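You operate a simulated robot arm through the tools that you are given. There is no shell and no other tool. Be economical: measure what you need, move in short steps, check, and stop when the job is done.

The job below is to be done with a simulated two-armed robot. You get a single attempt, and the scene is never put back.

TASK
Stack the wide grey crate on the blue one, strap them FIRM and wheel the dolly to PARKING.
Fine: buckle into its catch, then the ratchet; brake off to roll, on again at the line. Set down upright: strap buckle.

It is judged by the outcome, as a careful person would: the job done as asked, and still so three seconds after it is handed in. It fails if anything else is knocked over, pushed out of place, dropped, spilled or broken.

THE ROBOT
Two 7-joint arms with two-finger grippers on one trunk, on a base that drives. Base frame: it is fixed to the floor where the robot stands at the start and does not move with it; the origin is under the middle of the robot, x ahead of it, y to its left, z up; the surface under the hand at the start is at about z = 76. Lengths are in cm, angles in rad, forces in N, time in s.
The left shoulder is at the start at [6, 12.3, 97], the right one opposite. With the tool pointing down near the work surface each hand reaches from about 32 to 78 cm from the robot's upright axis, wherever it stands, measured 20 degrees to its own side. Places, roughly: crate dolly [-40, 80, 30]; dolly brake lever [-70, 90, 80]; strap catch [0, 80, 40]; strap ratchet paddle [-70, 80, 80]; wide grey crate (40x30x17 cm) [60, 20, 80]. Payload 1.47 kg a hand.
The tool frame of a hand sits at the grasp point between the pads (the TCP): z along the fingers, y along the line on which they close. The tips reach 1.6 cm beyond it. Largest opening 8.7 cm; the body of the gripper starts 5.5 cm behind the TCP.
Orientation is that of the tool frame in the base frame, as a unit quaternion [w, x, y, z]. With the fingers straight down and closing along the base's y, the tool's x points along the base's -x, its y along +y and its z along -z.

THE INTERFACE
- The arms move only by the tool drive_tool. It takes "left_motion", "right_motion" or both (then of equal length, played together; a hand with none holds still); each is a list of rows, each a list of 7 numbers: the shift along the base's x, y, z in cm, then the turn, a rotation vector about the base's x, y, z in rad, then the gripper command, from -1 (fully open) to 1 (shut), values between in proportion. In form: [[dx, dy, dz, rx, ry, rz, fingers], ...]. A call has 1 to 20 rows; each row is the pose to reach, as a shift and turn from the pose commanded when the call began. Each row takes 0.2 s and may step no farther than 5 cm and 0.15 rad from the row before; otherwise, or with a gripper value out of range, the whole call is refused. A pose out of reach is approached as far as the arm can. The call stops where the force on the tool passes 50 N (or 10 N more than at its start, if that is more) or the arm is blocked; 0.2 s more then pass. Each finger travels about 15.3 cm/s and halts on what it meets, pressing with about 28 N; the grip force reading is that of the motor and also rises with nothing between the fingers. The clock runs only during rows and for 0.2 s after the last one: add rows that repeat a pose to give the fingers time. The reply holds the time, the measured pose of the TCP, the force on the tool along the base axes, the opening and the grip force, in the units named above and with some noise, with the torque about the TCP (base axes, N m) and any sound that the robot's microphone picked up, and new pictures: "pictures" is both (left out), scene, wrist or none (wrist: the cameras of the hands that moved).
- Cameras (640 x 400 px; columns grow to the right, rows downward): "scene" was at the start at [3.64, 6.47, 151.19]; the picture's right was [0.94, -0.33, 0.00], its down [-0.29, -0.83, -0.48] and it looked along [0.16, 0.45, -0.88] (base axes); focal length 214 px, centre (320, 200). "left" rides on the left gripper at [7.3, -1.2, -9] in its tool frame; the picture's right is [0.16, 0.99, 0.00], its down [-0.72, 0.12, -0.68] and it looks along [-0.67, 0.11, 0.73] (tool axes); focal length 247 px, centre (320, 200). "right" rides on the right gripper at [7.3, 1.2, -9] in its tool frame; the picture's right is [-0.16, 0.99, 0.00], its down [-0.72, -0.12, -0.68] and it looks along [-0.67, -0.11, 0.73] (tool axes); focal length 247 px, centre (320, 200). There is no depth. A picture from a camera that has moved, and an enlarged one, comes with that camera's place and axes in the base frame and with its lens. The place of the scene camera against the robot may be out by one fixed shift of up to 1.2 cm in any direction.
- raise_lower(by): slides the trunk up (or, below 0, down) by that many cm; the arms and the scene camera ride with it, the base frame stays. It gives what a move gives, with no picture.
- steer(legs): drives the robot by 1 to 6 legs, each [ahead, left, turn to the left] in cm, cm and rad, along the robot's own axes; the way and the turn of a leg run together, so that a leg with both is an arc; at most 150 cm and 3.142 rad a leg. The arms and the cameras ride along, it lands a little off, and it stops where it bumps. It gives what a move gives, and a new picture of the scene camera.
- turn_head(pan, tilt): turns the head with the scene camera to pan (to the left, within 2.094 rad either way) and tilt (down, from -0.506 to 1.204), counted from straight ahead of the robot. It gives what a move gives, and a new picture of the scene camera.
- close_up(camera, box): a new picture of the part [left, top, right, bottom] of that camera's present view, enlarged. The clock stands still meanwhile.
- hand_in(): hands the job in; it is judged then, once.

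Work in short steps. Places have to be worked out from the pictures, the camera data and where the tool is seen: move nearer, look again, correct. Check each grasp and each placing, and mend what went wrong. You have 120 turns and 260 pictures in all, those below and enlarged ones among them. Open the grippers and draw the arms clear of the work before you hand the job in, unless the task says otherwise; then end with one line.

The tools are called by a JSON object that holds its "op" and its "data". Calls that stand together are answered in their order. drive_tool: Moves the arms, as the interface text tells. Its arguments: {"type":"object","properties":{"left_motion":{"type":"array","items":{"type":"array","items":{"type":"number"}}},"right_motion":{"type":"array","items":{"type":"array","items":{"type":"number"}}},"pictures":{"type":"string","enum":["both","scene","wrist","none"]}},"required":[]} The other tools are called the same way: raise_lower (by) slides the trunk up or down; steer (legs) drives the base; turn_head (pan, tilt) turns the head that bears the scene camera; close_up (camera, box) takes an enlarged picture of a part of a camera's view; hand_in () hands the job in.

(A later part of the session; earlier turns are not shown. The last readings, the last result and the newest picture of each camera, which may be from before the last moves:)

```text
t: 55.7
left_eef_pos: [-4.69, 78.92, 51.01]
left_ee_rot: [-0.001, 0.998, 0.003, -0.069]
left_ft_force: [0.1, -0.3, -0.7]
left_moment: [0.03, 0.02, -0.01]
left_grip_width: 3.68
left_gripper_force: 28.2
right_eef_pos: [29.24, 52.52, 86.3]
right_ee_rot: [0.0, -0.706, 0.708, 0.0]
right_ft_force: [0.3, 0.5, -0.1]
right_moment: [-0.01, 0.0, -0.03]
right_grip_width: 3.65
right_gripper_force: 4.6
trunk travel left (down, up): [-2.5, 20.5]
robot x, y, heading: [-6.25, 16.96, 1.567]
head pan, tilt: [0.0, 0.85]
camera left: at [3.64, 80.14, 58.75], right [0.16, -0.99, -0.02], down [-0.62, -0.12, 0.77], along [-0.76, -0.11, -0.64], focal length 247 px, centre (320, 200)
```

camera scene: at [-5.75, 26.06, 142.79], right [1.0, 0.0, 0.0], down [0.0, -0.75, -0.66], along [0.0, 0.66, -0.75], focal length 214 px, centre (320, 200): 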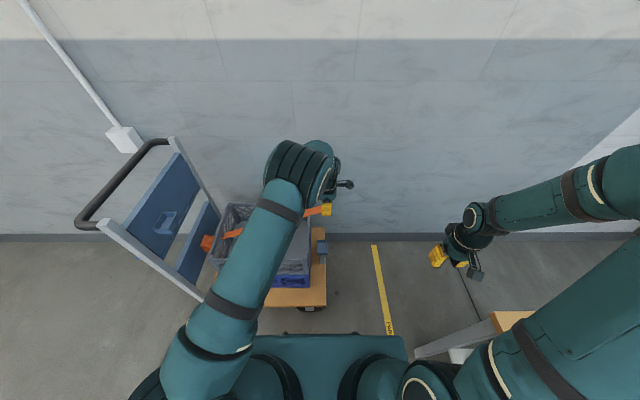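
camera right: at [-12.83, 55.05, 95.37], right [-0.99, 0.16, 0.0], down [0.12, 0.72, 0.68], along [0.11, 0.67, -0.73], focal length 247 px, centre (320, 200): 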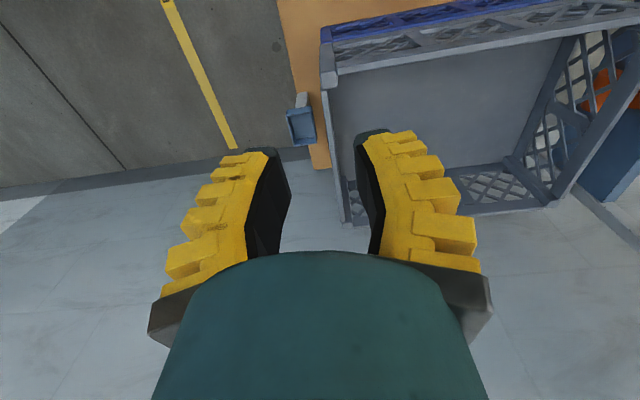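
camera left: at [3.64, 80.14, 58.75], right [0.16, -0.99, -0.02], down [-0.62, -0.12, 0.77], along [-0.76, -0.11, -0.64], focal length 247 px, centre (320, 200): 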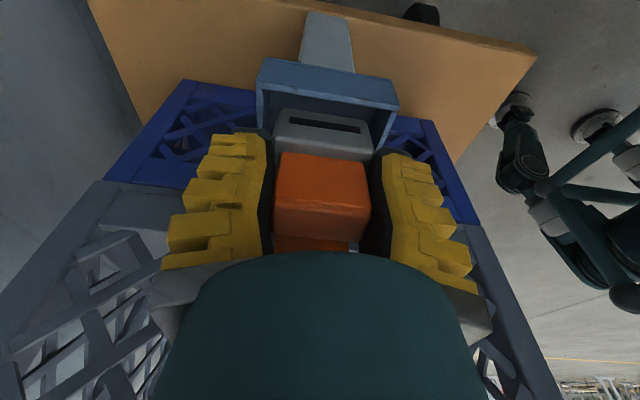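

Still free. I keep going down in small steps.

{"op": "drive_tool", "data": {"left_motion": [[0, 0, -0.8, 0, 0, 0, 1], [0, 0, -1.5, 0, 0, 0, 1], [0, 0, -2.1, 0, 0, 0, 1]], "pictures": "wrist"}}

```text
t: 56.5
left_eef_pos: [-4.8, 79.13, 49.11]
left_ee_rot: [-0.003, 0.998, 0.004, -0.067]
left_ft_force: [-2.3, -2.9, 14.5]
left_moment: [-0.07, -0.07, -0.05]
left_grip_width: 3.9
left_gripper_force: 28.4
right_eef_pos: [29.31, 52.5, 86.48]
right_ee_rot: [0.0, -0.706, 0.708, -0.001]
right_ft_force: [0.0, -0.5, -0.2]
right_moment: [0.0, 0.0, 0.04]
right_grip_width: 3.65
right_gripper_force: 4.8
trunk travel left (down, up): [-2.5, 20.5]
robot x, y, heading: [-6.41, 17.19, 1.566]
head pan, tilt: [0.0, 0.85]
camera left: at [3.64, 80.18, 56.81], right [0.16, -0.99, -0.03], down [-0.62, -0.12, 0.77], along [-0.76, -0.11, -0.64], focal length 247 px, centre (320, 200)
```

left: 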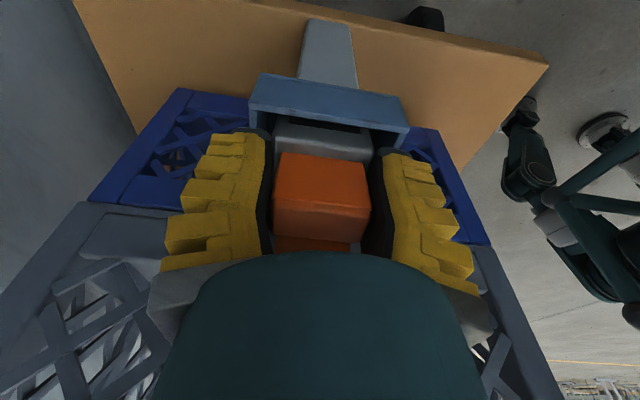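

Contact at z≈49.1 with a view matching the seated pose in the holder. I take out the lean so the block sits flat, pressing lightly.

{"op": "drive_tool", "data": {"left_motion": [[0.1, 0, 0, 0, -0.05, 0, 1], [0.2, 0, -0.1, 0, -0.1, 0, 1], [0.2, 0, -0.3, 0, -0.11, 0, 1]], "pictures": "wrist"}}

```text
t: 57.3
left_eef_pos: [-4.72, 78.98, 48.66]
left_ee_rot: [-0.002, 1.0, 0.004, -0.012]
left_ft_force: [-6.1, 4.0, 17.0]
left_moment: [0.08, -0.04, 0.03]
left_grip_width: 4.49
left_gripper_force: 28.5
right_eef_pos: [29.21, 52.43, 86.26]
right_ee_rot: [0.001, -0.706, 0.708, -0.001]
right_ft_force: [-0.2, -0.2, -0.2]
right_moment: [0.05, 0.01, 0.0]
right_grip_width: 3.64
right_gripper_force: 4.6
trunk travel left (down, up): [-2.5, 20.5]
robot x, y, heading: [-6.35, 16.69, 1.565]
head pan, tilt: [0.0, 0.85]
camera left: at [2.88, 80.15, 57.33], right [0.16, -0.99, -0.01], down [-0.71, -0.12, 0.7], along [-0.69, -0.11, -0.72], focal length 247 px, centre (320, 200)
```

left: 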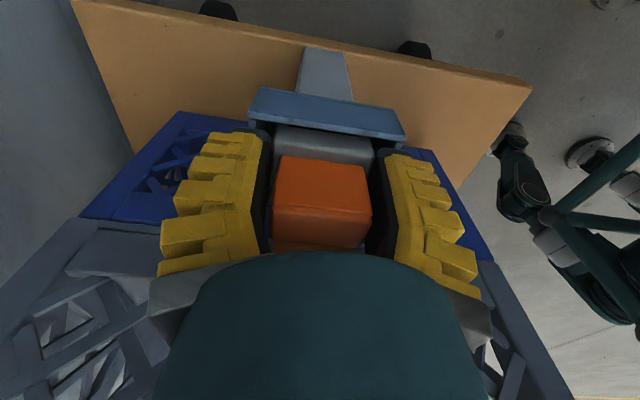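

The fingers are sliding down the arch, so the block is bottomed out. I release and lift a few centimetres to look.

{"op": "drive_tool", "data": {"left_motion": [[0, 0, 0.3, 0, 0, 0, 0.3], [0, 0, 0.3, 0, 0, 0, -0.3], [0, 0, 0.3, 0, 0.02, 0, -0.4], [0, 0, 3, 0, 0.06, 0, -0.4], [0.3, 0, 7, 0, 0.1, 0, -0.4]], "pictures": "both"}}

{"op": "close_up", "data": {"camera": "left", "box": [220, 0, 420, 160]}}

```text
t: 58.5
left_eef_pos: [-4.4, 78.97, 55.63]
left_ee_rot: [-0.001, 0.998, 0.003, -0.064]
left_ft_force: [0.1, 0.0, 0.2]
left_moment: [-0.01, -0.01, 0.0]
left_grip_width: 6.56
left_gripper_force: 2.9
right_eef_pos: [29.41, 52.41, 86.48]
right_ee_rot: [0.001, -0.706, 0.708, 0.0]
right_ft_force: [0.0, -0.2, -0.3]
right_moment: [-0.02, -0.01, 0.0]
right_grip_width: 3.66
right_gripper_force: 4.6
trunk travel left (down, up): [-2.5, 20.5]
robot x, y, heading: [-6.23, 16.85, 1.566]
head pan, tilt: [0.0, 0.85]
camera scene: at [-5.74, 25.95, 142.81], right [1.0, 0.0, 0.0], down [0.0, -0.75, -0.66], along [0.0, 0.66, -0.75], focal length 214 px, centre (320, 200)
camera left: at [4.04, 80.11, 63.53], right [0.16, -0.99, -0.02], down [-0.63, -0.12, 0.77], along [-0.76, -0.11, -0.64], focal length 247 px, centre (320, 200)
```

scene: 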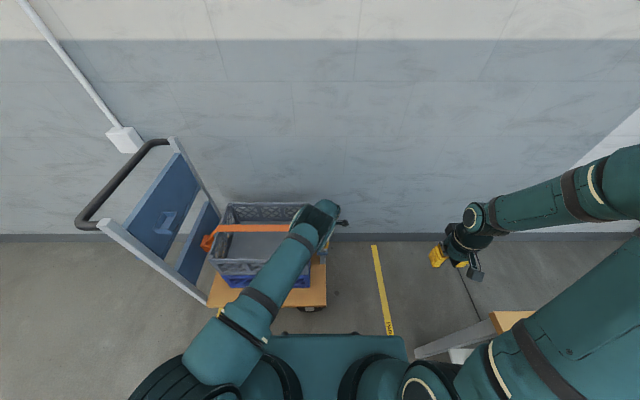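
left: 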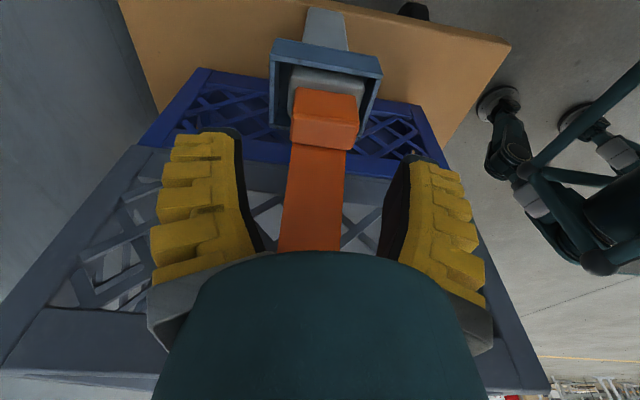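

```text
2.50 times, centred on (320, 80) of left
camera zoom: at [4.04, 80.11, 63.53], right [0.16, -0.99, -0.02], down [-0.63, -0.12, 0.77], along [-0.76, -0.11, -0.64], focal length 617 px, centre (320, 500)
```

zoom: 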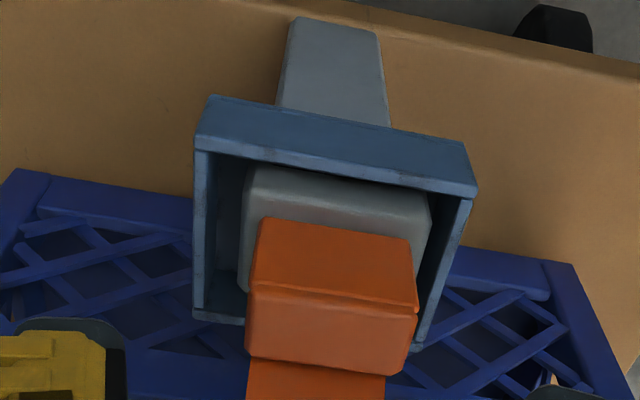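

The buckle is seated upright in the catch with the strap over both crates. I raise the left hand, undo its turn and fold it back before driving around to the handle side.

{"op": "drive_tool", "data": {"left_motion": [[0.3, 0, 4.5, 0, 0, 0, -0.4], [0.3, 0, 9, 0, -0.06, 0, -0.4], [0.3, 0, 13.5, 0, -0.1, 0, -0.4], [0.3, 0, 18, 0, -0.1, 0, -0.4], [0, -2, 22, 0, -0.1, 0, -0.2], [-2, -5, 25, 0, -0.1, -0.1, 0], [-4, -8, 27, 0, -0.1, -0.24, 0], [-6, -11, 28, 0, -0.1, -0.38, 0], [-8, -14, 28, 0, -0.1, -0.52, 0], [-10, -17, 28, 0, -0.1, -0.66, 0], [-12, -20, 28, 0, -0.1, -0.8, 0], [-14, -23, 28, 0, -0.1, -0.94, 0], [-16, -25, 28, 0, -0.1, -1.08, 0], [-17, -27, 28, 0, -0.1, -1.22, 0], [-18, -29, 28, 0, -0.1, -1.36, 0], [-18, -30, 28, 0, -0.1, -1.5, 0], [-18, -30, 28, 0, -0.1, -1.57, 0]], "pictures": "scene"}}

{"op": "close_up", "data": {"camera": "scene", "box": [180, 180, 360, 320]}}

```text
t: 62.1
left_eef_pos: [-22.38, 51.44, 83.45]
left_ee_rot: [-0.045, 0.709, -0.703, 0.001]
left_ft_force: [0.3, -1.0, -0.8]
left_moment: [-0.03, 0.03, -0.02]
left_grip_width: 4.91
left_gripper_force: 3.8
left hand out of reach, approached as far as the arm can: row 15, 16, 17
right_eef_pos: [29.28, 52.49, 86.33]
right_ee_rot: [-0.001, -0.706, 0.708, 0.0]
right_ft_force: [0.4, 0.7, 0.8]
right_moment: [0.05, 0.02, 0.0]
right_grip_width: 3.64
right_gripper_force: 4.0
trunk travel left (down, up): [-2.5, 20.5]
robot x, y, heading: [-6.31, 16.69, 1.568]
head pan, tilt: [0.0, 0.85]
camera scene: at [-5.76, 26.0, 142.8], right [1.0, 0.0, 0.0], down [0.0, -0.75, -0.66], along [0.0, 0.66, -0.75], focal length 214 px, centre (320, 200)
```

scene: 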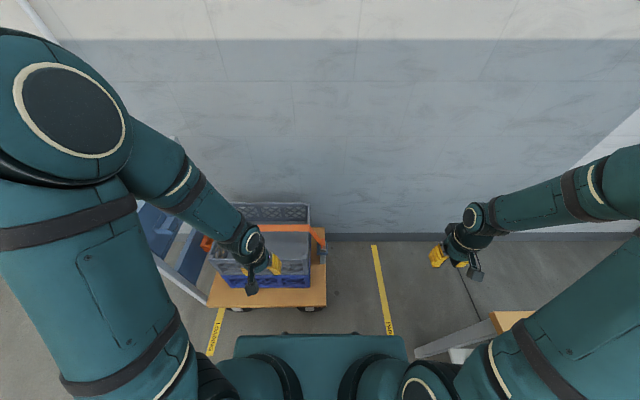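

```text
2.86 times, centred on (270, 250) of scene
camera zoom: at [-5.76, 26.0, 142.8], right [1.0, 0.0, 0.0], down [0.0, -0.75, -0.66], along [0.0, 0.66, -0.75], focal length 613 px, centre (463, 57)
```

zoom: 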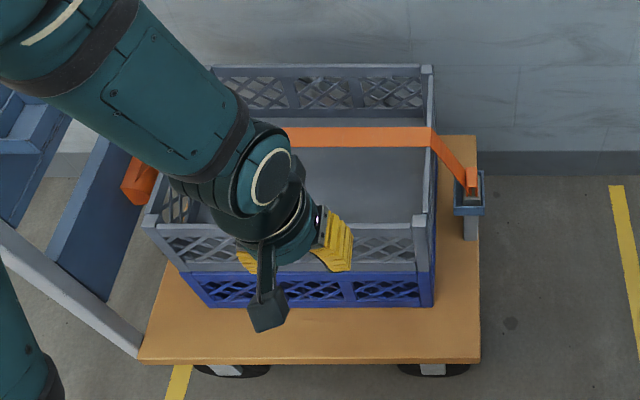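

The strap lies properly over the crates. Now I drive around: back, strafe left past the dolly, turn to face +x, then move in behind the handle.

{"op": "steer", "data": {"legs": [[-16, 0, 0], [0, 126, 0], [0, 0, -1.568]]}}

```text
t: 78.2
left_eef_pos: [-97.9, 16.38, 83.41]
left_ee_rot: [0.031, -0.006, 0.999, -0.032]
left_ft_force: [-0.1, 0.1, 0.2]
left_moment: [0.03, 0.01, 0.0]
left_grip_width: 4.92
left_gripper_force: 4.4
right_eef_pos: [-96.76, -35.02, 86.38]
right_ee_rot: [0.0, 0.001, 1.0, -0.001]
right_ft_force: [0.2, -0.4, 0.4]
right_moment: [0.0, -0.02, 0.0]
right_grip_width: 3.65
right_gripper_force: 4.4
trunk travel left (down, up): [-2.5, 20.5]
robot x, y, heading: [-132.45, 0.37, 0.001]
head pan, tilt: [0.0, 0.85]
camera scene: at [-123.21, 0.65, 142.8], right [0.0, -1.0, 0.0], down [-0.75, 0.0, -0.66], along [0.66, 0.0, -0.75], focal length 214 px, centre (320, 200)
```

scene: 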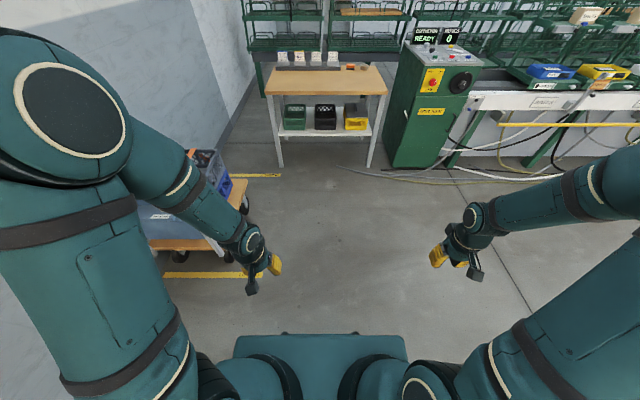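

I strafe left behind the handle.

{"op": "steer", "data": {"legs": [[0, 66, 0]]}}

{"op": "turn_head", "data": {"pan": 0.15, "tilt": 0.6}}

```text
t: 84.5
left_eef_pos: [-97.25, 82.3, 83.43]
left_ee_rot: [0.03, 0.0, 0.999, -0.032]
left_ft_force: [-0.7, 0.1, 0.0]
left_moment: [0.0, 0.01, -0.02]
left_grip_width: 4.92
left_gripper_force: 4.1
right_eef_pos: [-96.75, 30.72, 86.33]
right_ee_rot: [0.0, 0.007, 1.0, 0.0]
right_ft_force: [-0.1, 0.5, 0.5]
right_moment: [0.0, 0.0, -0.01]
right_grip_width: 3.64
right_gripper_force: 4.0
trunk travel left (down, up): [-2.5, 20.5]
robot x, y, heading: [-132.04, 66.58, -0.021]
head pan, tilt: [0.0, 0.85]
camera scene: at [-122.71, 66.89, 142.8], right [-0.01, -1.0, 0.0], down [-0.75, 0.01, -0.66], along [0.66, -0.01, -0.75], focal length 214 px, centre (320, 200)
```

scene: 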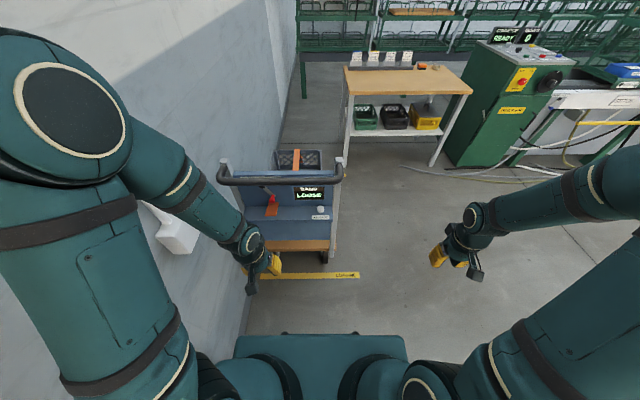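

```text
t: 85.3
left_eef_pos: [-97.17, 82.19, 83.57]
left_ee_rot: [0.031, 0.001, 0.999, -0.031]
left_ft_force: [-1.1, 0.0, 0.5]
left_moment: [-0.05, 0.03, 0.01]
left_grip_width: 4.92
left_gripper_force: 3.6
right_eef_pos: [-96.56, 30.82, 86.26]
right_ee_rot: [0.001, 0.007, 1.0, 0.0]
right_ft_force: [0.4, -0.6, 0.1]
right_moment: [-0.05, -0.02, 0.04]
right_grip_width: 3.67
right_gripper_force: 3.9
trunk travel left (down, up): [-2.5, 20.5]
robot x, y, heading: [-132.08, 67.17, -0.014]
head pan, tilt: [0.15, 0.6]
camera scene: at [-121.77, 68.19, 144.89], right [0.14, -0.99, 0.0], down [-0.56, -0.08, -0.82], along [0.82, 0.11, -0.57], focal length 214 px, centre (320, 200)
```

scene: 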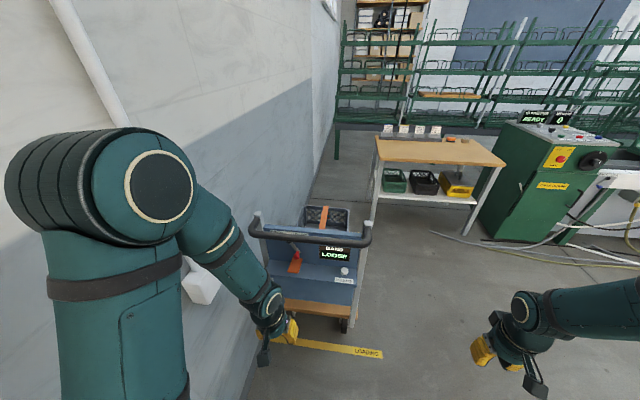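

A "BAND: LOOSE" display is visible on the back of the panel. I zoom in there.

{"op": "close_up", "data": {"camera": "scene", "box": [240, 190, 384, 350]}}

{"op": "close_up", "data": {"camera": "left", "box": [0, 0, 640, 400]}}

```text
2.50 times, centred on (312, 270) of scene
camera zoom: at [-121.77, 68.19, 144.89], right [0.14, -0.99, 0.0], down [-0.56, -0.08, -0.82], along [0.82, 0.11, -0.57], focal length 536 px, centre (340, 25)
```

zoom: 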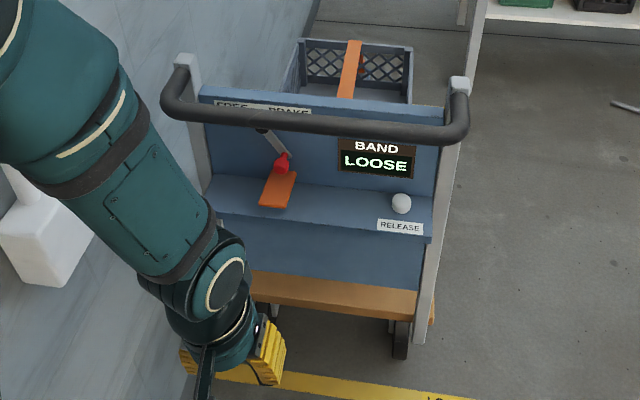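

```text
1.00 times, centred on (320, 200) of left (not enlarged: the box is as wide or as high as the picture)
camera zoom: at [-105.03, 81.61, 91.93], right [-0.16, 0.99, -0.07], down [0.68, 0.16, 0.71], along [0.72, 0.06, -0.7], focal length 247 px, centre (320, 200)
```

zoom: 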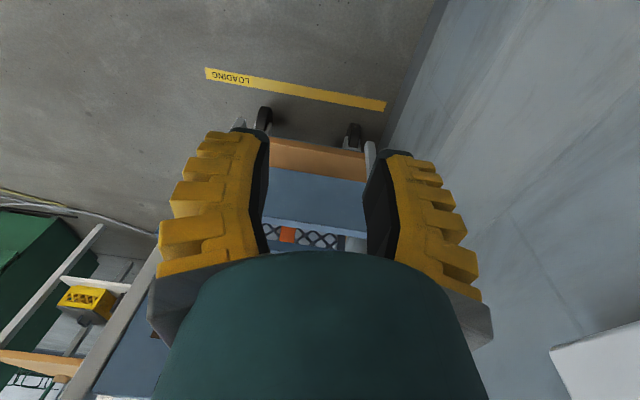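

{"op": "close_up", "data": {"camera": "scene", "box": [275, 220, 355, 290]}}

```text
5.71 times, centred on (315, 255) of scene
camera zoom: at [-121.77, 68.19, 144.89], right [0.14, -0.99, 0.0], down [-0.56, -0.08, -0.82], along [0.82, 0.11, -0.57], focal length 1226 px, centre (349, -114)
```

zoom: 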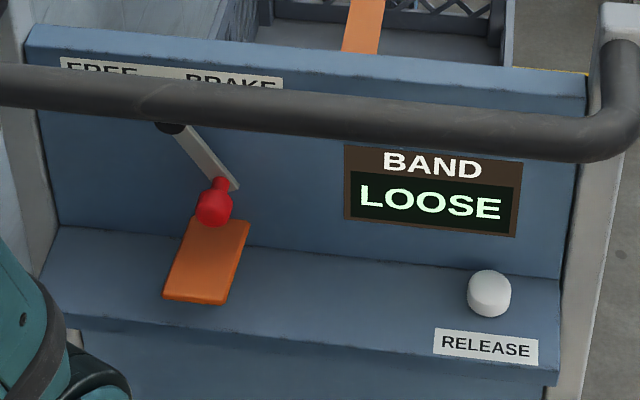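

The band reads LOOSE; the orange ratchet paddle, the red brake lever (on BRAKE) and the RELEASE knob (not to be touched) are all on the back of the panel. I pitch the left hand 45° forward for a level view of them.

{"op": "drive_tool", "data": {"left_motion": [[0, 0, 0, 0, -0.14, 0, 0], [0, 0, 0, 0, -0.28, 0, 0], [0, 0, 0, 0, -0.42, 0, 0], [0, 0, 0, 0, -0.56, 0, 0], [2, 0, 0, 0, -0.7, 0, 0], [4, 0, 0, 0, -0.79, 0, 0]], "pictures": "both"}}

```text
t: 86.7
left_eef_pos: [-85.22, 82.44, 81.5]
left_ee_rot: [0.412, 0.013, 0.91, -0.03]
left_ft_force: [-0.1, 0.7, -0.2]
left_moment: [0.01, -0.01, 0.02]
left_grip_width: 4.92
left_gripper_force: 3.8
left hand out of reach, approached as far as the arm can: row 1, 2, 3, 4, 5, 6
right_eef_pos: [-96.65, 30.63, 86.36]
right_ee_rot: [0.0, 0.007, 1.0, 0.0]
right_ft_force: [-0.2, -0.6, 0.1]
right_moment: [0.01, -0.01, -0.01]
right_grip_width: 3.66
right_gripper_force: 4.6
trunk travel left (down, up): [-2.5, 20.5]
robot x, y, heading: [-131.74, 66.72, -0.018]
head pan, tilt: [0.15, 0.6]
camera scene: at [-121.75, 68.19, 144.89], right [0.14, -0.99, 0.0], down [-0.56, -0.08, -0.82], along [0.82, 0.11, -0.57], focal length 214 px, centre (320, 200)
camera left: at [-96.79, 81.86, 81.91], right [-0.06, 0.99, -0.16], down [-0.03, 0.16, 0.99], along [1.0, 0.06, 0.02], focal length 247 px, centre (320, 200)
```

scene: 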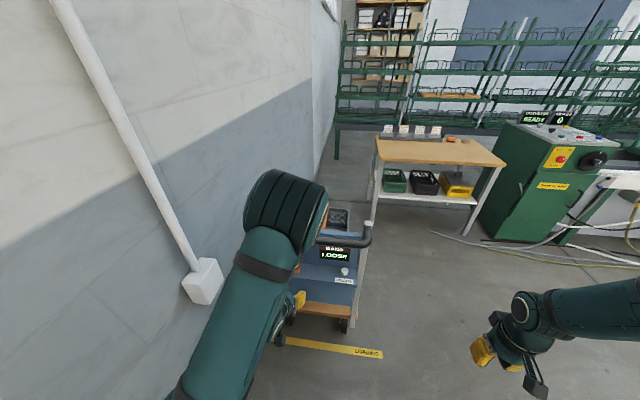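
left: 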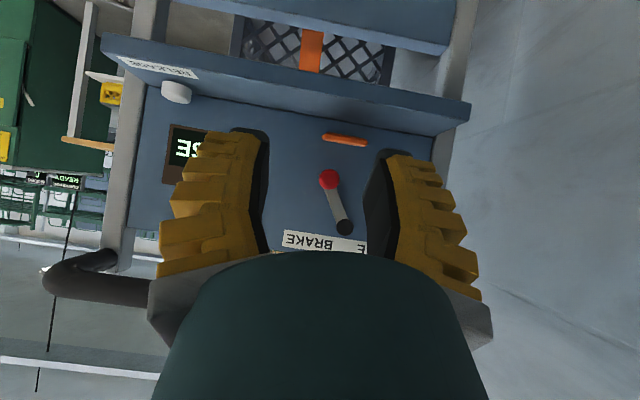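

Readings: paddle plate is horizontal, outer edge about (−71.5, 85, 76), some 2 cm above the ledge. The brake knob hangs at about (−67.5, 84.3, 80) on the BRAKE side, pivot above it at y≈87. My left arm is cramped, so I back up 10 cm.

{"op": "steer", "data": {"legs": [[-11, 0, 0.018]]}}

{"op": "drive_tool", "data": {"left_motion": [[1, 0, 0, 0, 0, 0, 0.6], [3, 0, 0, 0, 0, 0, 1], [5, 0, 0, 0, 0, 0, 1]], "pictures": "both"}}

```text
t: 87.9
left_eef_pos: [-96.58, 83.4, 81.55]
left_ee_rot: [0.413, 0.004, 0.91, -0.025]
left_ft_force: [-0.3, 1.0, 0.6]
left_moment: [0.06, -0.01, 0.0]
left_grip_width: 4.92
left_gripper_force: 3.8
right_eef_pos: [-106.95, 31.37, 86.42]
right_ee_rot: [0.0, -0.002, 1.0, -0.001]
right_ft_force: [-0.4, 0.3, 0.7]
right_moment: [-0.03, -0.01, 0.0]
right_grip_width: 3.67
right_gripper_force: 4.8
trunk travel left (down, up): [-2.5, 20.5]
robot x, y, heading: [-142.61, 67.09, 0.002]
head pan, tilt: [0.15, 0.6]
camera scene: at [-132.79, 68.43, 144.91], right [0.15, -0.99, 0.0], down [-0.56, -0.09, -0.83], along [0.82, 0.13, -0.56], focal length 214 px, centre (320, 200)
```

scene: 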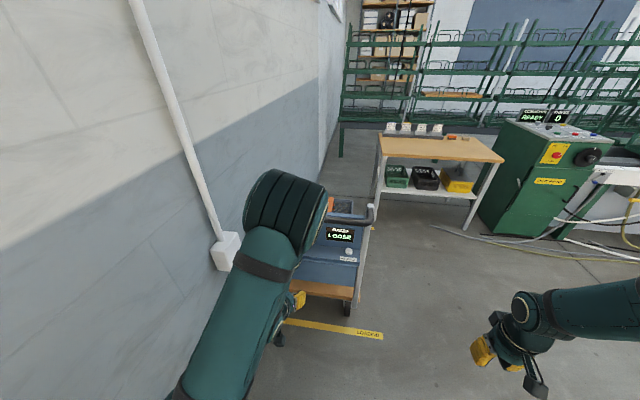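

```text
t: 88.7
left_eef_pos: [-91.28, 83.34, 81.59]
left_ee_rot: [0.412, 0.005, 0.911, -0.025]
left_ft_force: [-0.1, 0.0, -0.8]
left_moment: [0.03, 0.0, 0.02]
left_grip_width: 0.02
left_gripper_force: 28.1
right_eef_pos: [-106.92, 31.52, 86.25]
right_ee_rot: [0.0, -0.002, 1.0, 0.0]
right_ft_force: [-0.9, -0.3, -0.8]
right_moment: [-0.02, 0.0, 0.01]
right_grip_width: 3.65
right_gripper_force: 3.9
trunk travel left (down, up): [-2.5, 20.5]
robot x, y, heading: [-142.98, 66.99, 0.006]
head pan, tilt: [0.15, 0.6]
camera scene: at [-132.64, 68.43, 144.89], right [0.15, -0.99, 0.0], down [-0.56, -0.09, -0.82], along [0.82, 0.13, -0.57], focal length 214 px, centre (320, 200)
camera left: at [-102.96, 82.5, 82.0], right [-0.07, 0.98, -0.16], down [-0.03, 0.16, 0.99], along [1.0, 0.08, 0.02], focal length 247 px, centre (320, 200)
```

scene: 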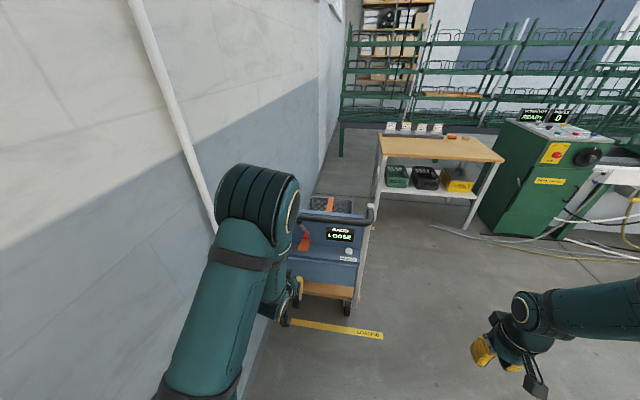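
left: 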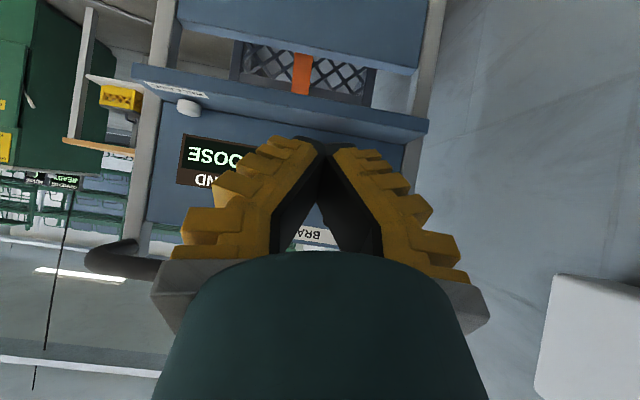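

I try the paddle with closed fingertips: approach under the bar to just above the paddle at y≈86.3, clear of the brake knob.

{"op": "drive_tool", "data": {"left_motion": [[4, 1, 0, 0, 0, 0, 1], [8, 2, 0, 0, 0, 0, 1], [12, 3, 0, 0, 0, 0, 1], [16, 3, 0, 0, 0, 0, 1], [18, 3, -0.5, 0, 0, 0, 1], [19.8, 3, -1, 0, 0, 0, 1]], "pictures": "wrist"}}

{"op": "close_up", "data": {"camera": "scene", "box": [270, 190, 390, 290]}}

```text
t: 90.1
left_eef_pos: [-71.58, 86.42, 80.66]
left_ee_rot: [0.413, 0.005, 0.91, -0.027]
left_ft_force: [0.1, 0.4, -0.3]
left_moment: [0.01, -0.03, -0.04]
left_grip_width: 0.0
left_gripper_force: 28.2
right_eef_pos: [-106.9, 31.47, 86.18]
right_ee_rot: [0.0, -0.002, 1.0, 0.0]
right_ft_force: [0.0, -0.4, 0.2]
right_moment: [0.01, 0.01, -0.01]
right_grip_width: 3.62
right_gripper_force: 4.1
trunk travel left (down, up): [-2.5, 20.5]
robot x, y, heading: [-142.47, 66.68, 0.005]
head pan, tilt: [0.15, 0.6]
camera left: at [-83.16, 85.58, 81.12], right [-0.07, 0.98, -0.16], down [-0.03, 0.16, 0.99], along [1.0, 0.08, 0.02], focal length 247 px, centre (320, 200)
```

left: 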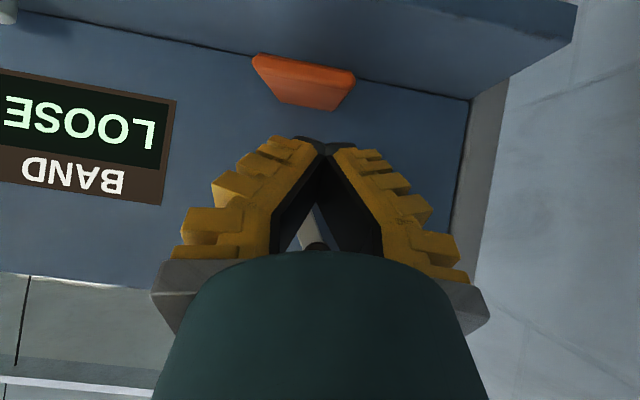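

```text
4.00 times, centred on (330, 240) of scene
camera zoom: at [-132.61, 68.43, 144.89], right [0.15, -0.99, 0.0], down [-0.56, -0.09, -0.82], along [0.82, 0.13, -0.57], focal length 858 px, centre (280, 40)
```

zoom: 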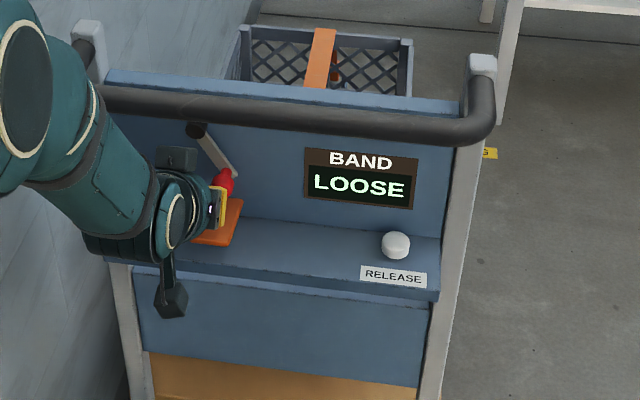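

The paddle's outer edge is near x=−72, z≈75.6, so the fingertip is about 2.5 cm above it. I press down in small steps.

{"op": "drive_tool", "data": {"left_motion": [[0, -0.3, -1.5, 0, 0, 0, 1], [0, -0.3, -2.5, 0, 0, 0, 1], [0, -0.3, -3.2, 0, 0, 0, 1], [0, -0.3, -3.8, 0, 0, 0, 1]], "pictures": "wrist"}}

{"op": "close_up", "data": {"camera": "scene", "box": [270, 190, 390, 290]}}

```text
t: 91.1
left_eef_pos: [-71.69, 86.12, 76.93]
left_ee_rot: [0.414, 0.005, 0.91, -0.027]
left_ft_force: [0.1, -1.1, 2.0]
left_moment: [-0.01, 0.0, 0.0]
left_grip_width: 0.62
left_gripper_force: 28.3
right_eef_pos: [-107.06, 31.33, 86.37]
right_ee_rot: [0.001, -0.001, 1.0, -0.001]
right_ft_force: [0.8, 1.1, -1.0]
right_moment: [0.02, 0.0, 0.02]
right_grip_width: 3.61
right_gripper_force: 4.5
trunk travel left (down, up): [-2.5, 20.5]
robot x, y, heading: [-143.06, 66.28, -0.002]
head pan, tilt: [0.15, 0.6]
camera left: at [-83.17, 85.26, 77.25], right [-0.07, 0.98, -0.16], down [-0.03, 0.16, 0.99], along [1.0, 0.08, 0.02], focal length 247 px, centre (320, 200)
```

left: 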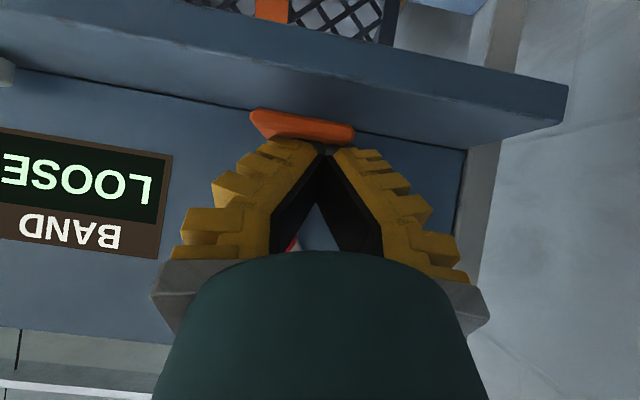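

```text
4.00 times, centred on (330, 240) of scene
camera zoom: at [-132.66, 68.41, 144.89], right [0.15, -0.99, 0.0], down [-0.56, -0.09, -0.83], along [0.82, 0.13, -0.56], focal length 858 px, centre (280, 40)
```

zoom: 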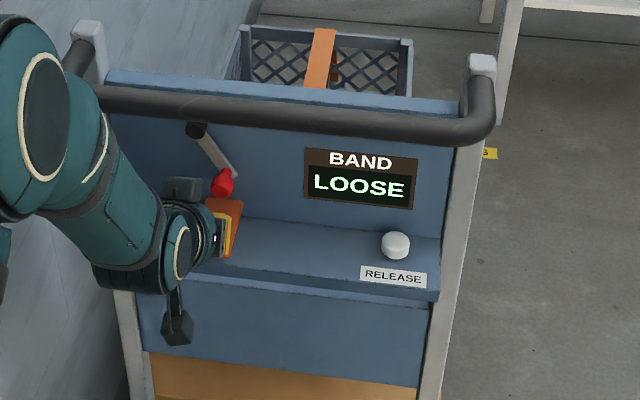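

The paddle appears to yield under about 2 N. I press further.

{"op": "drive_tool", "data": {"left_motion": [[0, 0, -0.7, 0, 0, 0, 1], [0, 0, -1.4, 0, 0, 0, 1], [0, 0, -2.1, 0, 0, 0, 1], [0, 0, -2.8, 0, 0, 0, 1]], "pictures": "wrist"}}

{"op": "close_up", "data": {"camera": "scene", "box": [270, 190, 390, 290]}}

```text
t: 92.0
left_eef_pos: [-71.31, 86.1, 75.78]
left_ee_rot: [0.425, 0.003, 0.905, -0.026]
left_ft_force: [-13.0, 0.7, 27.4]
left_moment: [0.04, 0.24, 0.08]
left_grip_width: 0.6
left_gripper_force: 28.4
right_eef_pos: [-107.15, 31.42, 86.35]
right_ee_rot: [0.0, -0.002, 1.0, 0.0]
right_ft_force: [-0.1, -0.5, -0.2]
right_moment: [-0.04, 0.0, 0.01]
right_grip_width: 3.67
right_gripper_force: 3.8
trunk travel left (down, up): [-2.5, 20.5]
robot x, y, heading: [-143.18, 66.93, 0.002]
head pan, tilt: [0.15, 0.6]
stopped in row 4 (left hand): the force on the tool passed its limit at 54 N (the readings are from after the stop); the commanded pose is now the measured one
camera left: at [-82.76, 85.25, 75.82], right [-0.07, 0.98, -0.17], down [-0.06, 0.16, 0.99], along [1.0, 0.08, 0.04], focal length 247 px, centre (320, 200)
```

left: 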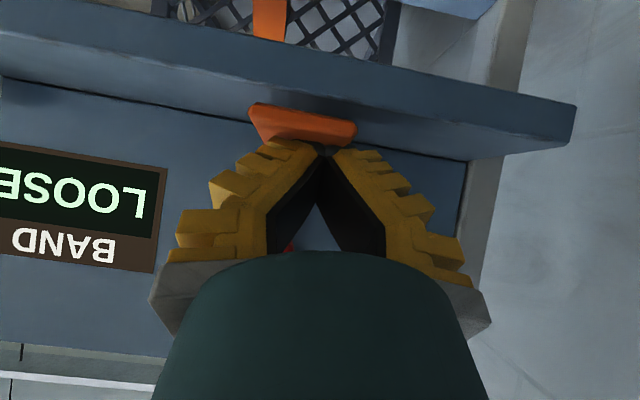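

```text
4.00 times, centred on (330, 240) of scene
camera zoom: at [-133.04, 68.36, 144.93], right [0.15, -0.99, 0.0], down [-0.56, -0.09, -0.83], along [0.82, 0.13, -0.56], focal length 858 px, centre (280, 40)
```

zoom: 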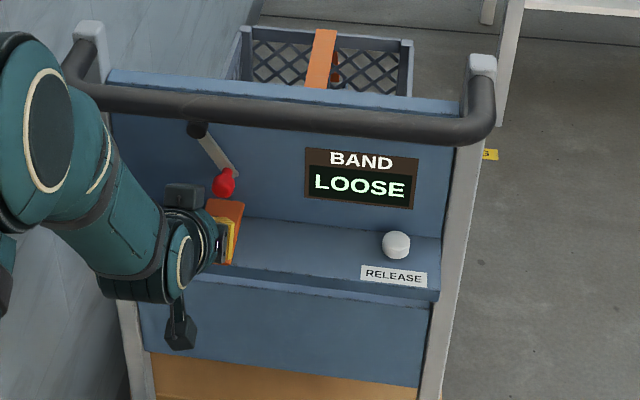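

It hits a hard stop, still LOOSE. I lift off to see whether the paddle comes back up and whether the display changes.

{"op": "drive_tool", "data": {"left_motion": [[0, 0, 1.5, 0, 0, 0, 1], [-0.5, 0, 4, 0, 0, 0, 1], [-2, 0, 6, 0, 0, 0, 0.5], [-5, 0, 6, 0, 0, 0, 0], [-8, 0, 5, 0, 0, 0, -0.3]], "pictures": "wrist"}}

{"op": "close_up", "data": {"camera": "scene", "box": [280, 200, 360, 270]}}

```text
t: 93.2
left_eef_pos: [-79.23, 86.33, 80.17]
left_ee_rot: [0.419, 0.003, 0.908, -0.026]
left_ft_force: [0.4, 0.3, -0.5]
left_moment: [0.04, 0.01, 0.02]
left_grip_width: 6.17
left_gripper_force: 4.0
right_eef_pos: [-106.98, 31.43, 86.25]
right_ee_rot: [0.001, -0.002, 1.0, 0.0]
right_ft_force: [0.0, 0.5, 0.4]
right_moment: [-0.03, 0.0, 0.03]
right_grip_width: 3.66
right_gripper_force: 4.4
trunk travel left (down, up): [-2.5, 20.5]
robot x, y, heading: [-142.95, 66.94, 0.006]
head pan, tilt: [0.15, 0.6]
camera left: at [-90.76, 85.4, 80.35], right [-0.07, 0.98, -0.16], down [-0.05, 0.16, 0.99], along [1.0, 0.08, 0.03], focal length 247 px, centre (320, 200)
```

left: 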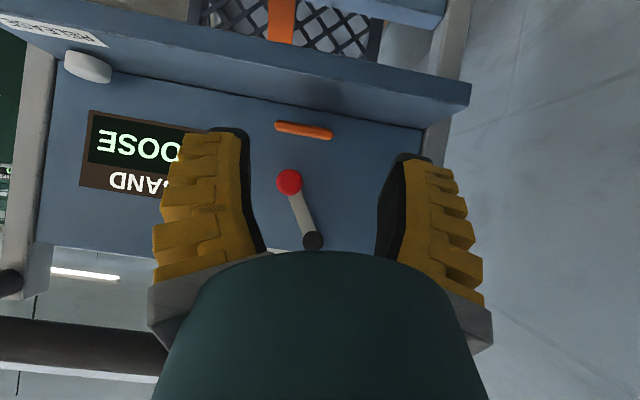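

```text
5.71 times, centred on (320, 235) of scene
camera zoom: at [-132.69, 68.44, 144.89], right [0.15, -0.99, 0.0], down [-0.56, -0.09, -0.83], along [0.82, 0.13, -0.56], focal length 1226 px, centre (320, 0)
```

zoom: 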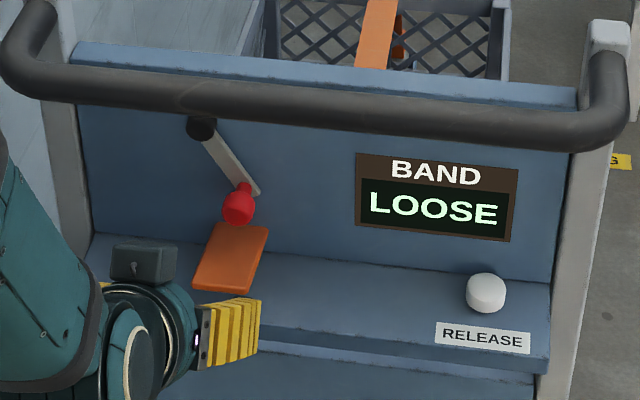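

The paddle is at its lower stop, so it must be lifted. I'll grip it by its two side edges (y≈82.6 and 87.2) with the fingers straddling it, then swing it up.

{"op": "drive_tool", "data": {"left_motion": [[1, -1.4, 0, 0, 0, 0, -0.4], [4, -1.4, -1, 0, 0, 0, -0.4], [6.5, -1.4, -2.2, 0, 0, 0, -0.4], [8.8, -1.4, -3.8, 0, 0, 0, -0.4]], "pictures": "wrist"}}

{"op": "close_up", "data": {"camera": "scene", "box": [280, 200, 360, 270]}}

```text
t: 94.2
left_eef_pos: [-70.25, 84.85, 76.43]
left_ee_rot: [0.418, 0.004, 0.908, -0.026]
left_ft_force: [0.5, -0.4, 0.4]
left_moment: [-0.02, 0.03, -0.01]
left_grip_width: 6.54
left_gripper_force: 3.0
right_eef_pos: [-106.85, 31.42, 86.36]
right_ee_rot: [-0.001, -0.002, 1.0, -0.001]
right_ft_force: [0.3, -0.2, 0.6]
right_moment: [0.02, 0.02, 0.01]
right_grip_width: 3.65
right_gripper_force: 4.0
trunk travel left (down, up): [-2.5, 20.5]
robot x, y, heading: [-143.23, 66.52, 0.003]
head pan, tilt: [0.15, 0.6]
camera left: at [-81.8, 83.87, 76.58], right [-0.07, 0.98, -0.16], down [-0.04, 0.16, 0.99], along [1.0, 0.08, 0.03], focal length 247 px, centre (320, 200)
```

left: 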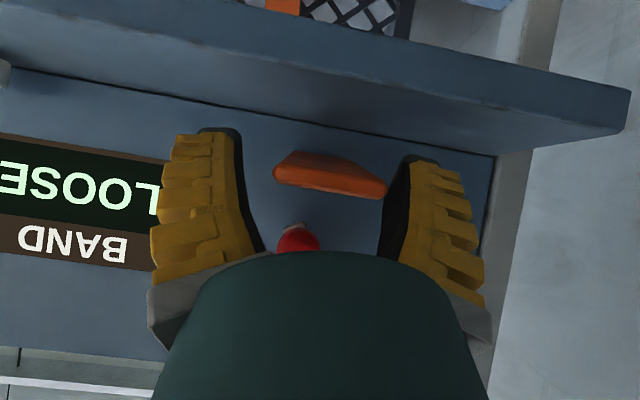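

```text
5.71 times, centred on (320, 235) of scene
camera zoom: at [-132.63, 68.43, 144.88], right [0.15, -0.99, 0.0], down [-0.56, -0.09, -0.82], along [0.81, 0.13, -0.57], focal length 1226 px, centre (320, 0)
```

zoom: 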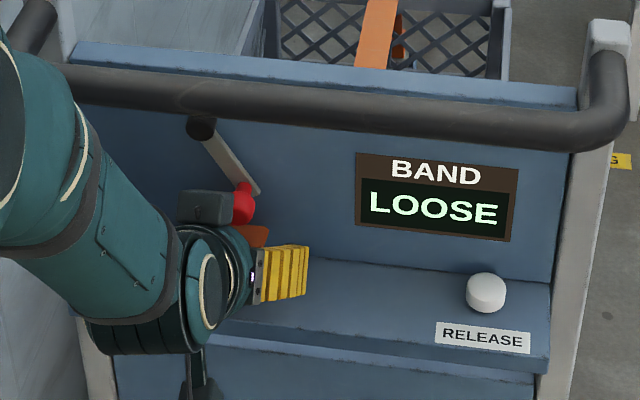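

The paddle lies between the fingers. I close on it and lift gently along its arc to feel how it moves.

{"op": "drive_tool", "data": {"left_motion": [[0, 0, 0, 0, 0, 0, 0.2], [0, 0, 0, 0, 0, 0, 1], [0, 0, 0, 0, 0, 0, 1], [0, 0, 0.8, 0, 0, 0, 1], [0, 0, 1.6, 0, 0, 0, 1]], "pictures": "wrist"}}

{"op": "close_up", "data": {"camera": "scene", "box": [280, 200, 360, 270]}}

```text
t: 95.4
left_eef_pos: [-70.33, 84.08, 78.04]
left_ee_rot: [0.419, 0.008, 0.907, -0.031]
left_ft_force: [-5.9, -3.6, -9.7]
left_moment: [0.08, 0.08, 0.15]
left_grip_width: 0.0
left_gripper_force: 27.4
right_eef_pos: [-106.94, 31.42, 86.42]
right_ee_rot: [0.0, -0.002, 1.0, -0.001]
right_ft_force: [0.7, -0.3, -0.2]
right_moment: [0.0, 0.0, 0.02]
right_grip_width: 3.63
right_gripper_force: 4.5
trunk travel left (down, up): [-2.5, 20.5]
robot x, y, heading: [-142.99, 67.3, 0.002]
head pan, tilt: [0.15, 0.6]
camera left: at [-81.94, 83.27, 78.27], right [-0.06, 0.98, -0.17], down [-0.04, 0.17, 0.99], along [1.0, 0.07, 0.03], focal length 247 px, centre (320, 200)
```

left: 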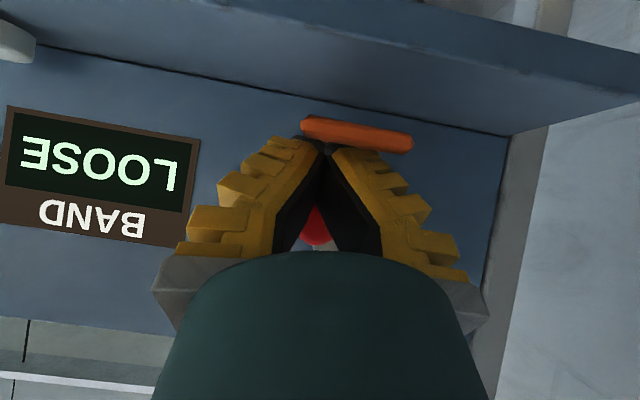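

```text
5.71 times, centred on (320, 235) of scene
camera zoom: at [-132.65, 68.48, 144.89], right [0.15, -0.99, 0.0], down [-0.56, -0.09, -0.82], along [0.82, 0.13, -0.57], focal length 1226 px, centre (320, 0)
```

zoom: 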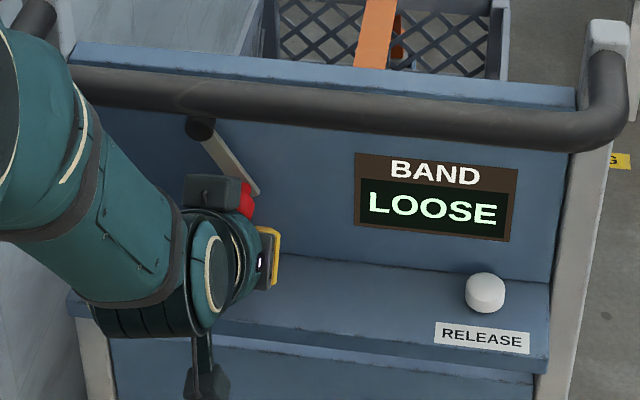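

The fingers closed on nothing and are now touching the brake knob from below. I back straight out and reconsider.

{"op": "drive_tool", "data": {"left_motion": [[0, 0, -0.7, 0, 0, 0, 1], [-2, 0, -0.7, 0, 0, 0, 1], [-5, 0, 0, 0, 0, 0, 0.6], [-9, 0, 0, 0, 0, 0, 0]], "pictures": "wrist"}}

{"op": "close_up", "data": {"camera": "left", "box": [220, 60, 420, 260]}}

```text
t: 96.4
left_eef_pos: [-79.59, 84.9, 78.19]
left_ee_rot: [0.42, 0.004, 0.907, -0.026]
left_ft_force: [-0.5, -1.5, -0.1]
left_moment: [0.03, -0.04, -0.01]
left_grip_width: 4.91
left_gripper_force: 4.1
right_eef_pos: [-106.94, 31.48, 86.4]
right_ee_rot: [0.0, -0.002, 1.0, 0.0]
right_ft_force: [0.8, 0.6, 0.2]
right_moment: [0.0, -0.01, -0.03]
right_grip_width: 3.63
right_gripper_force: 4.5
trunk travel left (down, up): [-2.5, 20.5]
robot x, y, heading: [-143.14, 66.76, 0.003]
head pan, tilt: [0.15, 0.6]
camera left: at [-91.13, 84.01, 78.33], right [-0.07, 0.98, -0.16], down [-0.05, 0.16, 0.99], along [1.0, 0.08, 0.03], focal length 247 px, centre (320, 200)
```

left: 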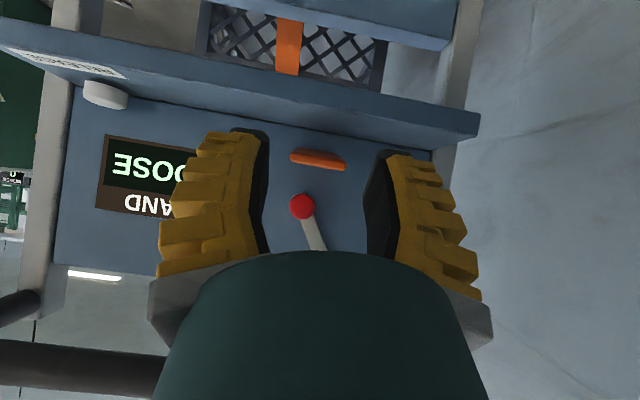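

```text
2.00 times, centred on (320, 160) of left
camera zoom: at [-91.13, 84.01, 78.33], right [-0.07, 0.98, -0.16], down [-0.05, 0.16, 0.99], along [1.0, 0.08, 0.03], focal length 494 px, centre (320, 280)
```

zoom: 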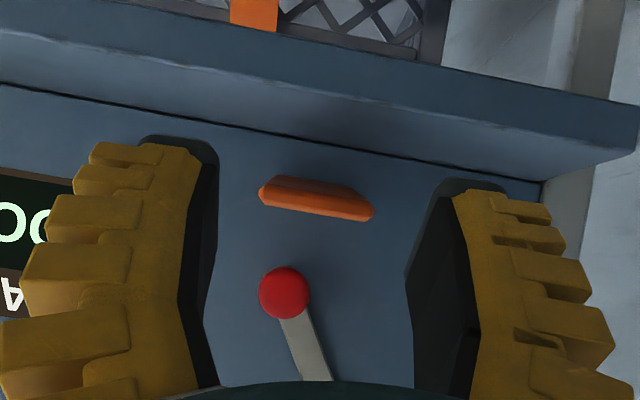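

Seen level, the paddle springs back up to a ~0.4 rad tilt (outer edge z≈76.3). So pressing down is the stroke and it likely takes several. I make one more full press and read the display.

{"op": "drive_tool", "data": {"left_motion": [[0, 1.2, 2.5, 0, 0, 0, 1], [4, 1.2, 2.8, 0, 0, 0, 1], [8, 1.2, 2.5, 0, 0, 0, 1], [8, 1.2, 0.5, 0, 0, 0, 1], [8, 1.2, -1, 0, 0, 0, 1], [8, 1.2, -2, 0, 0, 0, 1], [8, 1.2, -2.6, 0, 0, 0, 1], [8, 1.2, -2.6, 0, 0, 0, 1]], "pictures": "wrist"}}

{"op": "close_up", "data": {"camera": "scene", "box": [280, 200, 360, 270]}}

```text
t: 98.2
left_eef_pos: [-71.53, 85.99, 75.77]
left_ee_rot: [0.423, 0.004, 0.906, -0.025]
left_ft_force: [-3.6, 3.3, 22.8]
left_moment: [0.02, 0.12, 0.0]
left_grip_width: 0.62
left_gripper_force: 28.4
right_eef_pos: [-107.15, 31.4, 86.44]
right_ee_rot: [0.001, -0.003, 1.0, 0.0]
right_ft_force: [-0.2, 0.6, -0.4]
right_moment: [0.01, -0.04, 0.0]
right_grip_width: 3.65
right_gripper_force: 3.9
trunk travel left (down, up): [-2.5, 20.5]
robot x, y, heading: [-142.53, 66.76, 0.002]
head pan, tilt: [0.15, 0.6]
camera left: at [-82.97, 85.12, 75.89], right [-0.07, 0.98, -0.16], down [-0.05, 0.16, 0.99], along [1.0, 0.08, 0.04], focal length 247 px, centre (320, 200)
```

left: 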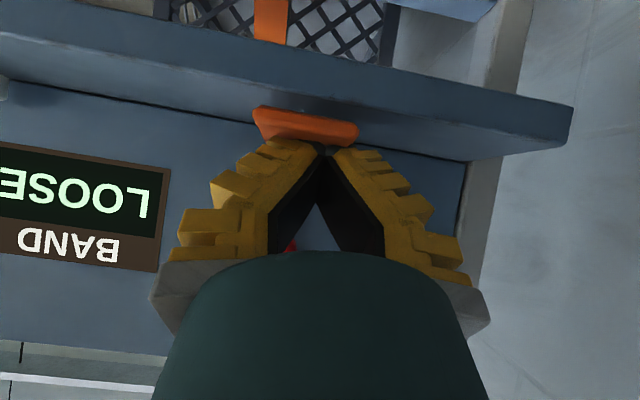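

```text
5.71 times, centred on (320, 235) of scene
camera zoom: at [-132.94, 68.4, 144.93], right [0.15, -0.99, 0.0], down [-0.56, -0.09, -0.83], along [0.82, 0.13, -0.56], focal length 1226 px, centre (320, 0)
```

zoom: 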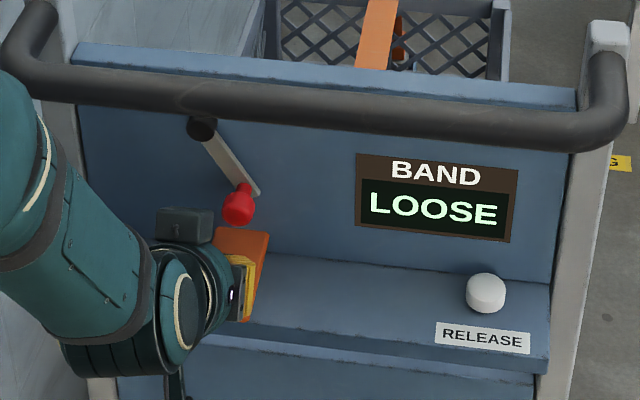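

Pressed fully, no sound. I release, then repeat two full pumps in one go while listening.

{"op": "drive_tool", "data": {"left_motion": [[0, 0, 2, 0, 0, 0, 1], [0, 0, 4, 0, 0, 0, 1], [0, 0, 4, 0, 0, 0, 1], [0, 0, 2, 0, 0, 0, 1], [0, 0, 0, 0, 0, 0, 1], [0, 0, -0.3, 0, 0, 0, 1], [0, 0, 2, 0, 0, 0, 1], [0, 0, 4, 0, 0, 0, 1], [0, 0, 4, 0, 0, 0, 1]], "pictures": "wrist"}}

{"op": "close_up", "data": {"camera": "scene", "box": [280, 200, 360, 270]}}

```text
t: 100.2
left_eef_pos: [-71.35, 86.01, 79.31]
left_ee_rot: [0.419, 0.004, 0.907, -0.026]
left_ft_force: [-0.1, 0.6, 0.6]
left_moment: [0.01, 0.0, 0.0]
left_grip_width: 0.0
left_gripper_force: 27.8
right_eef_pos: [-106.89, 31.39, 86.45]
right_ee_rot: [-0.001, -0.001, 1.0, 0.0]
right_ft_force: [0.2, 0.2, -0.1]
right_moment: [0.0, 0.01, -0.01]
right_grip_width: 3.67
right_gripper_force: 4.5
trunk travel left (down, up): [-2.5, 20.5]
robot x, y, heading: [-142.82, 67.23, 0.003]
head pan, tilt: [0.15, 0.6]
camera left: at [-83.01, 85.08, 79.55], right [-0.07, 0.98, -0.16], down [-0.04, 0.16, 0.99], along [1.0, 0.08, 0.03], focal length 247 px, centre (320, 200)
```

left: 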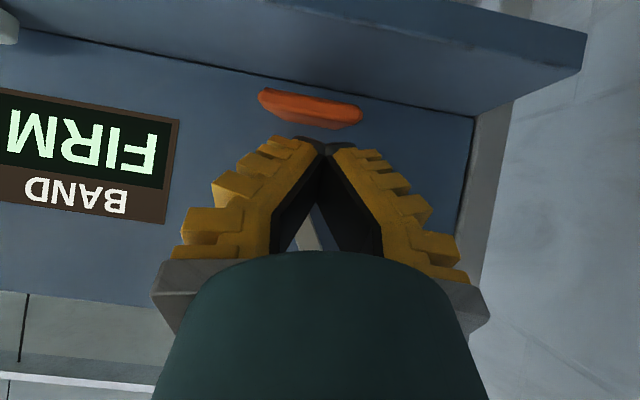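

```text
5.71 times, centred on (320, 235) of scene
camera zoom: at [-132.69, 68.43, 144.89], right [0.15, -0.99, 0.0], down [-0.56, -0.09, -0.83], along [0.82, 0.13, -0.56], focal length 1226 px, centre (320, 0)
```

zoom: 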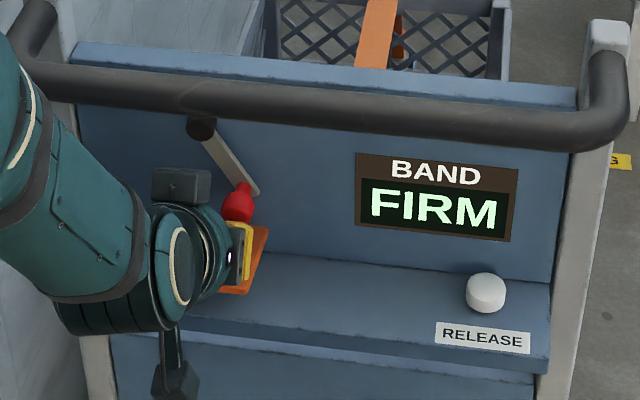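

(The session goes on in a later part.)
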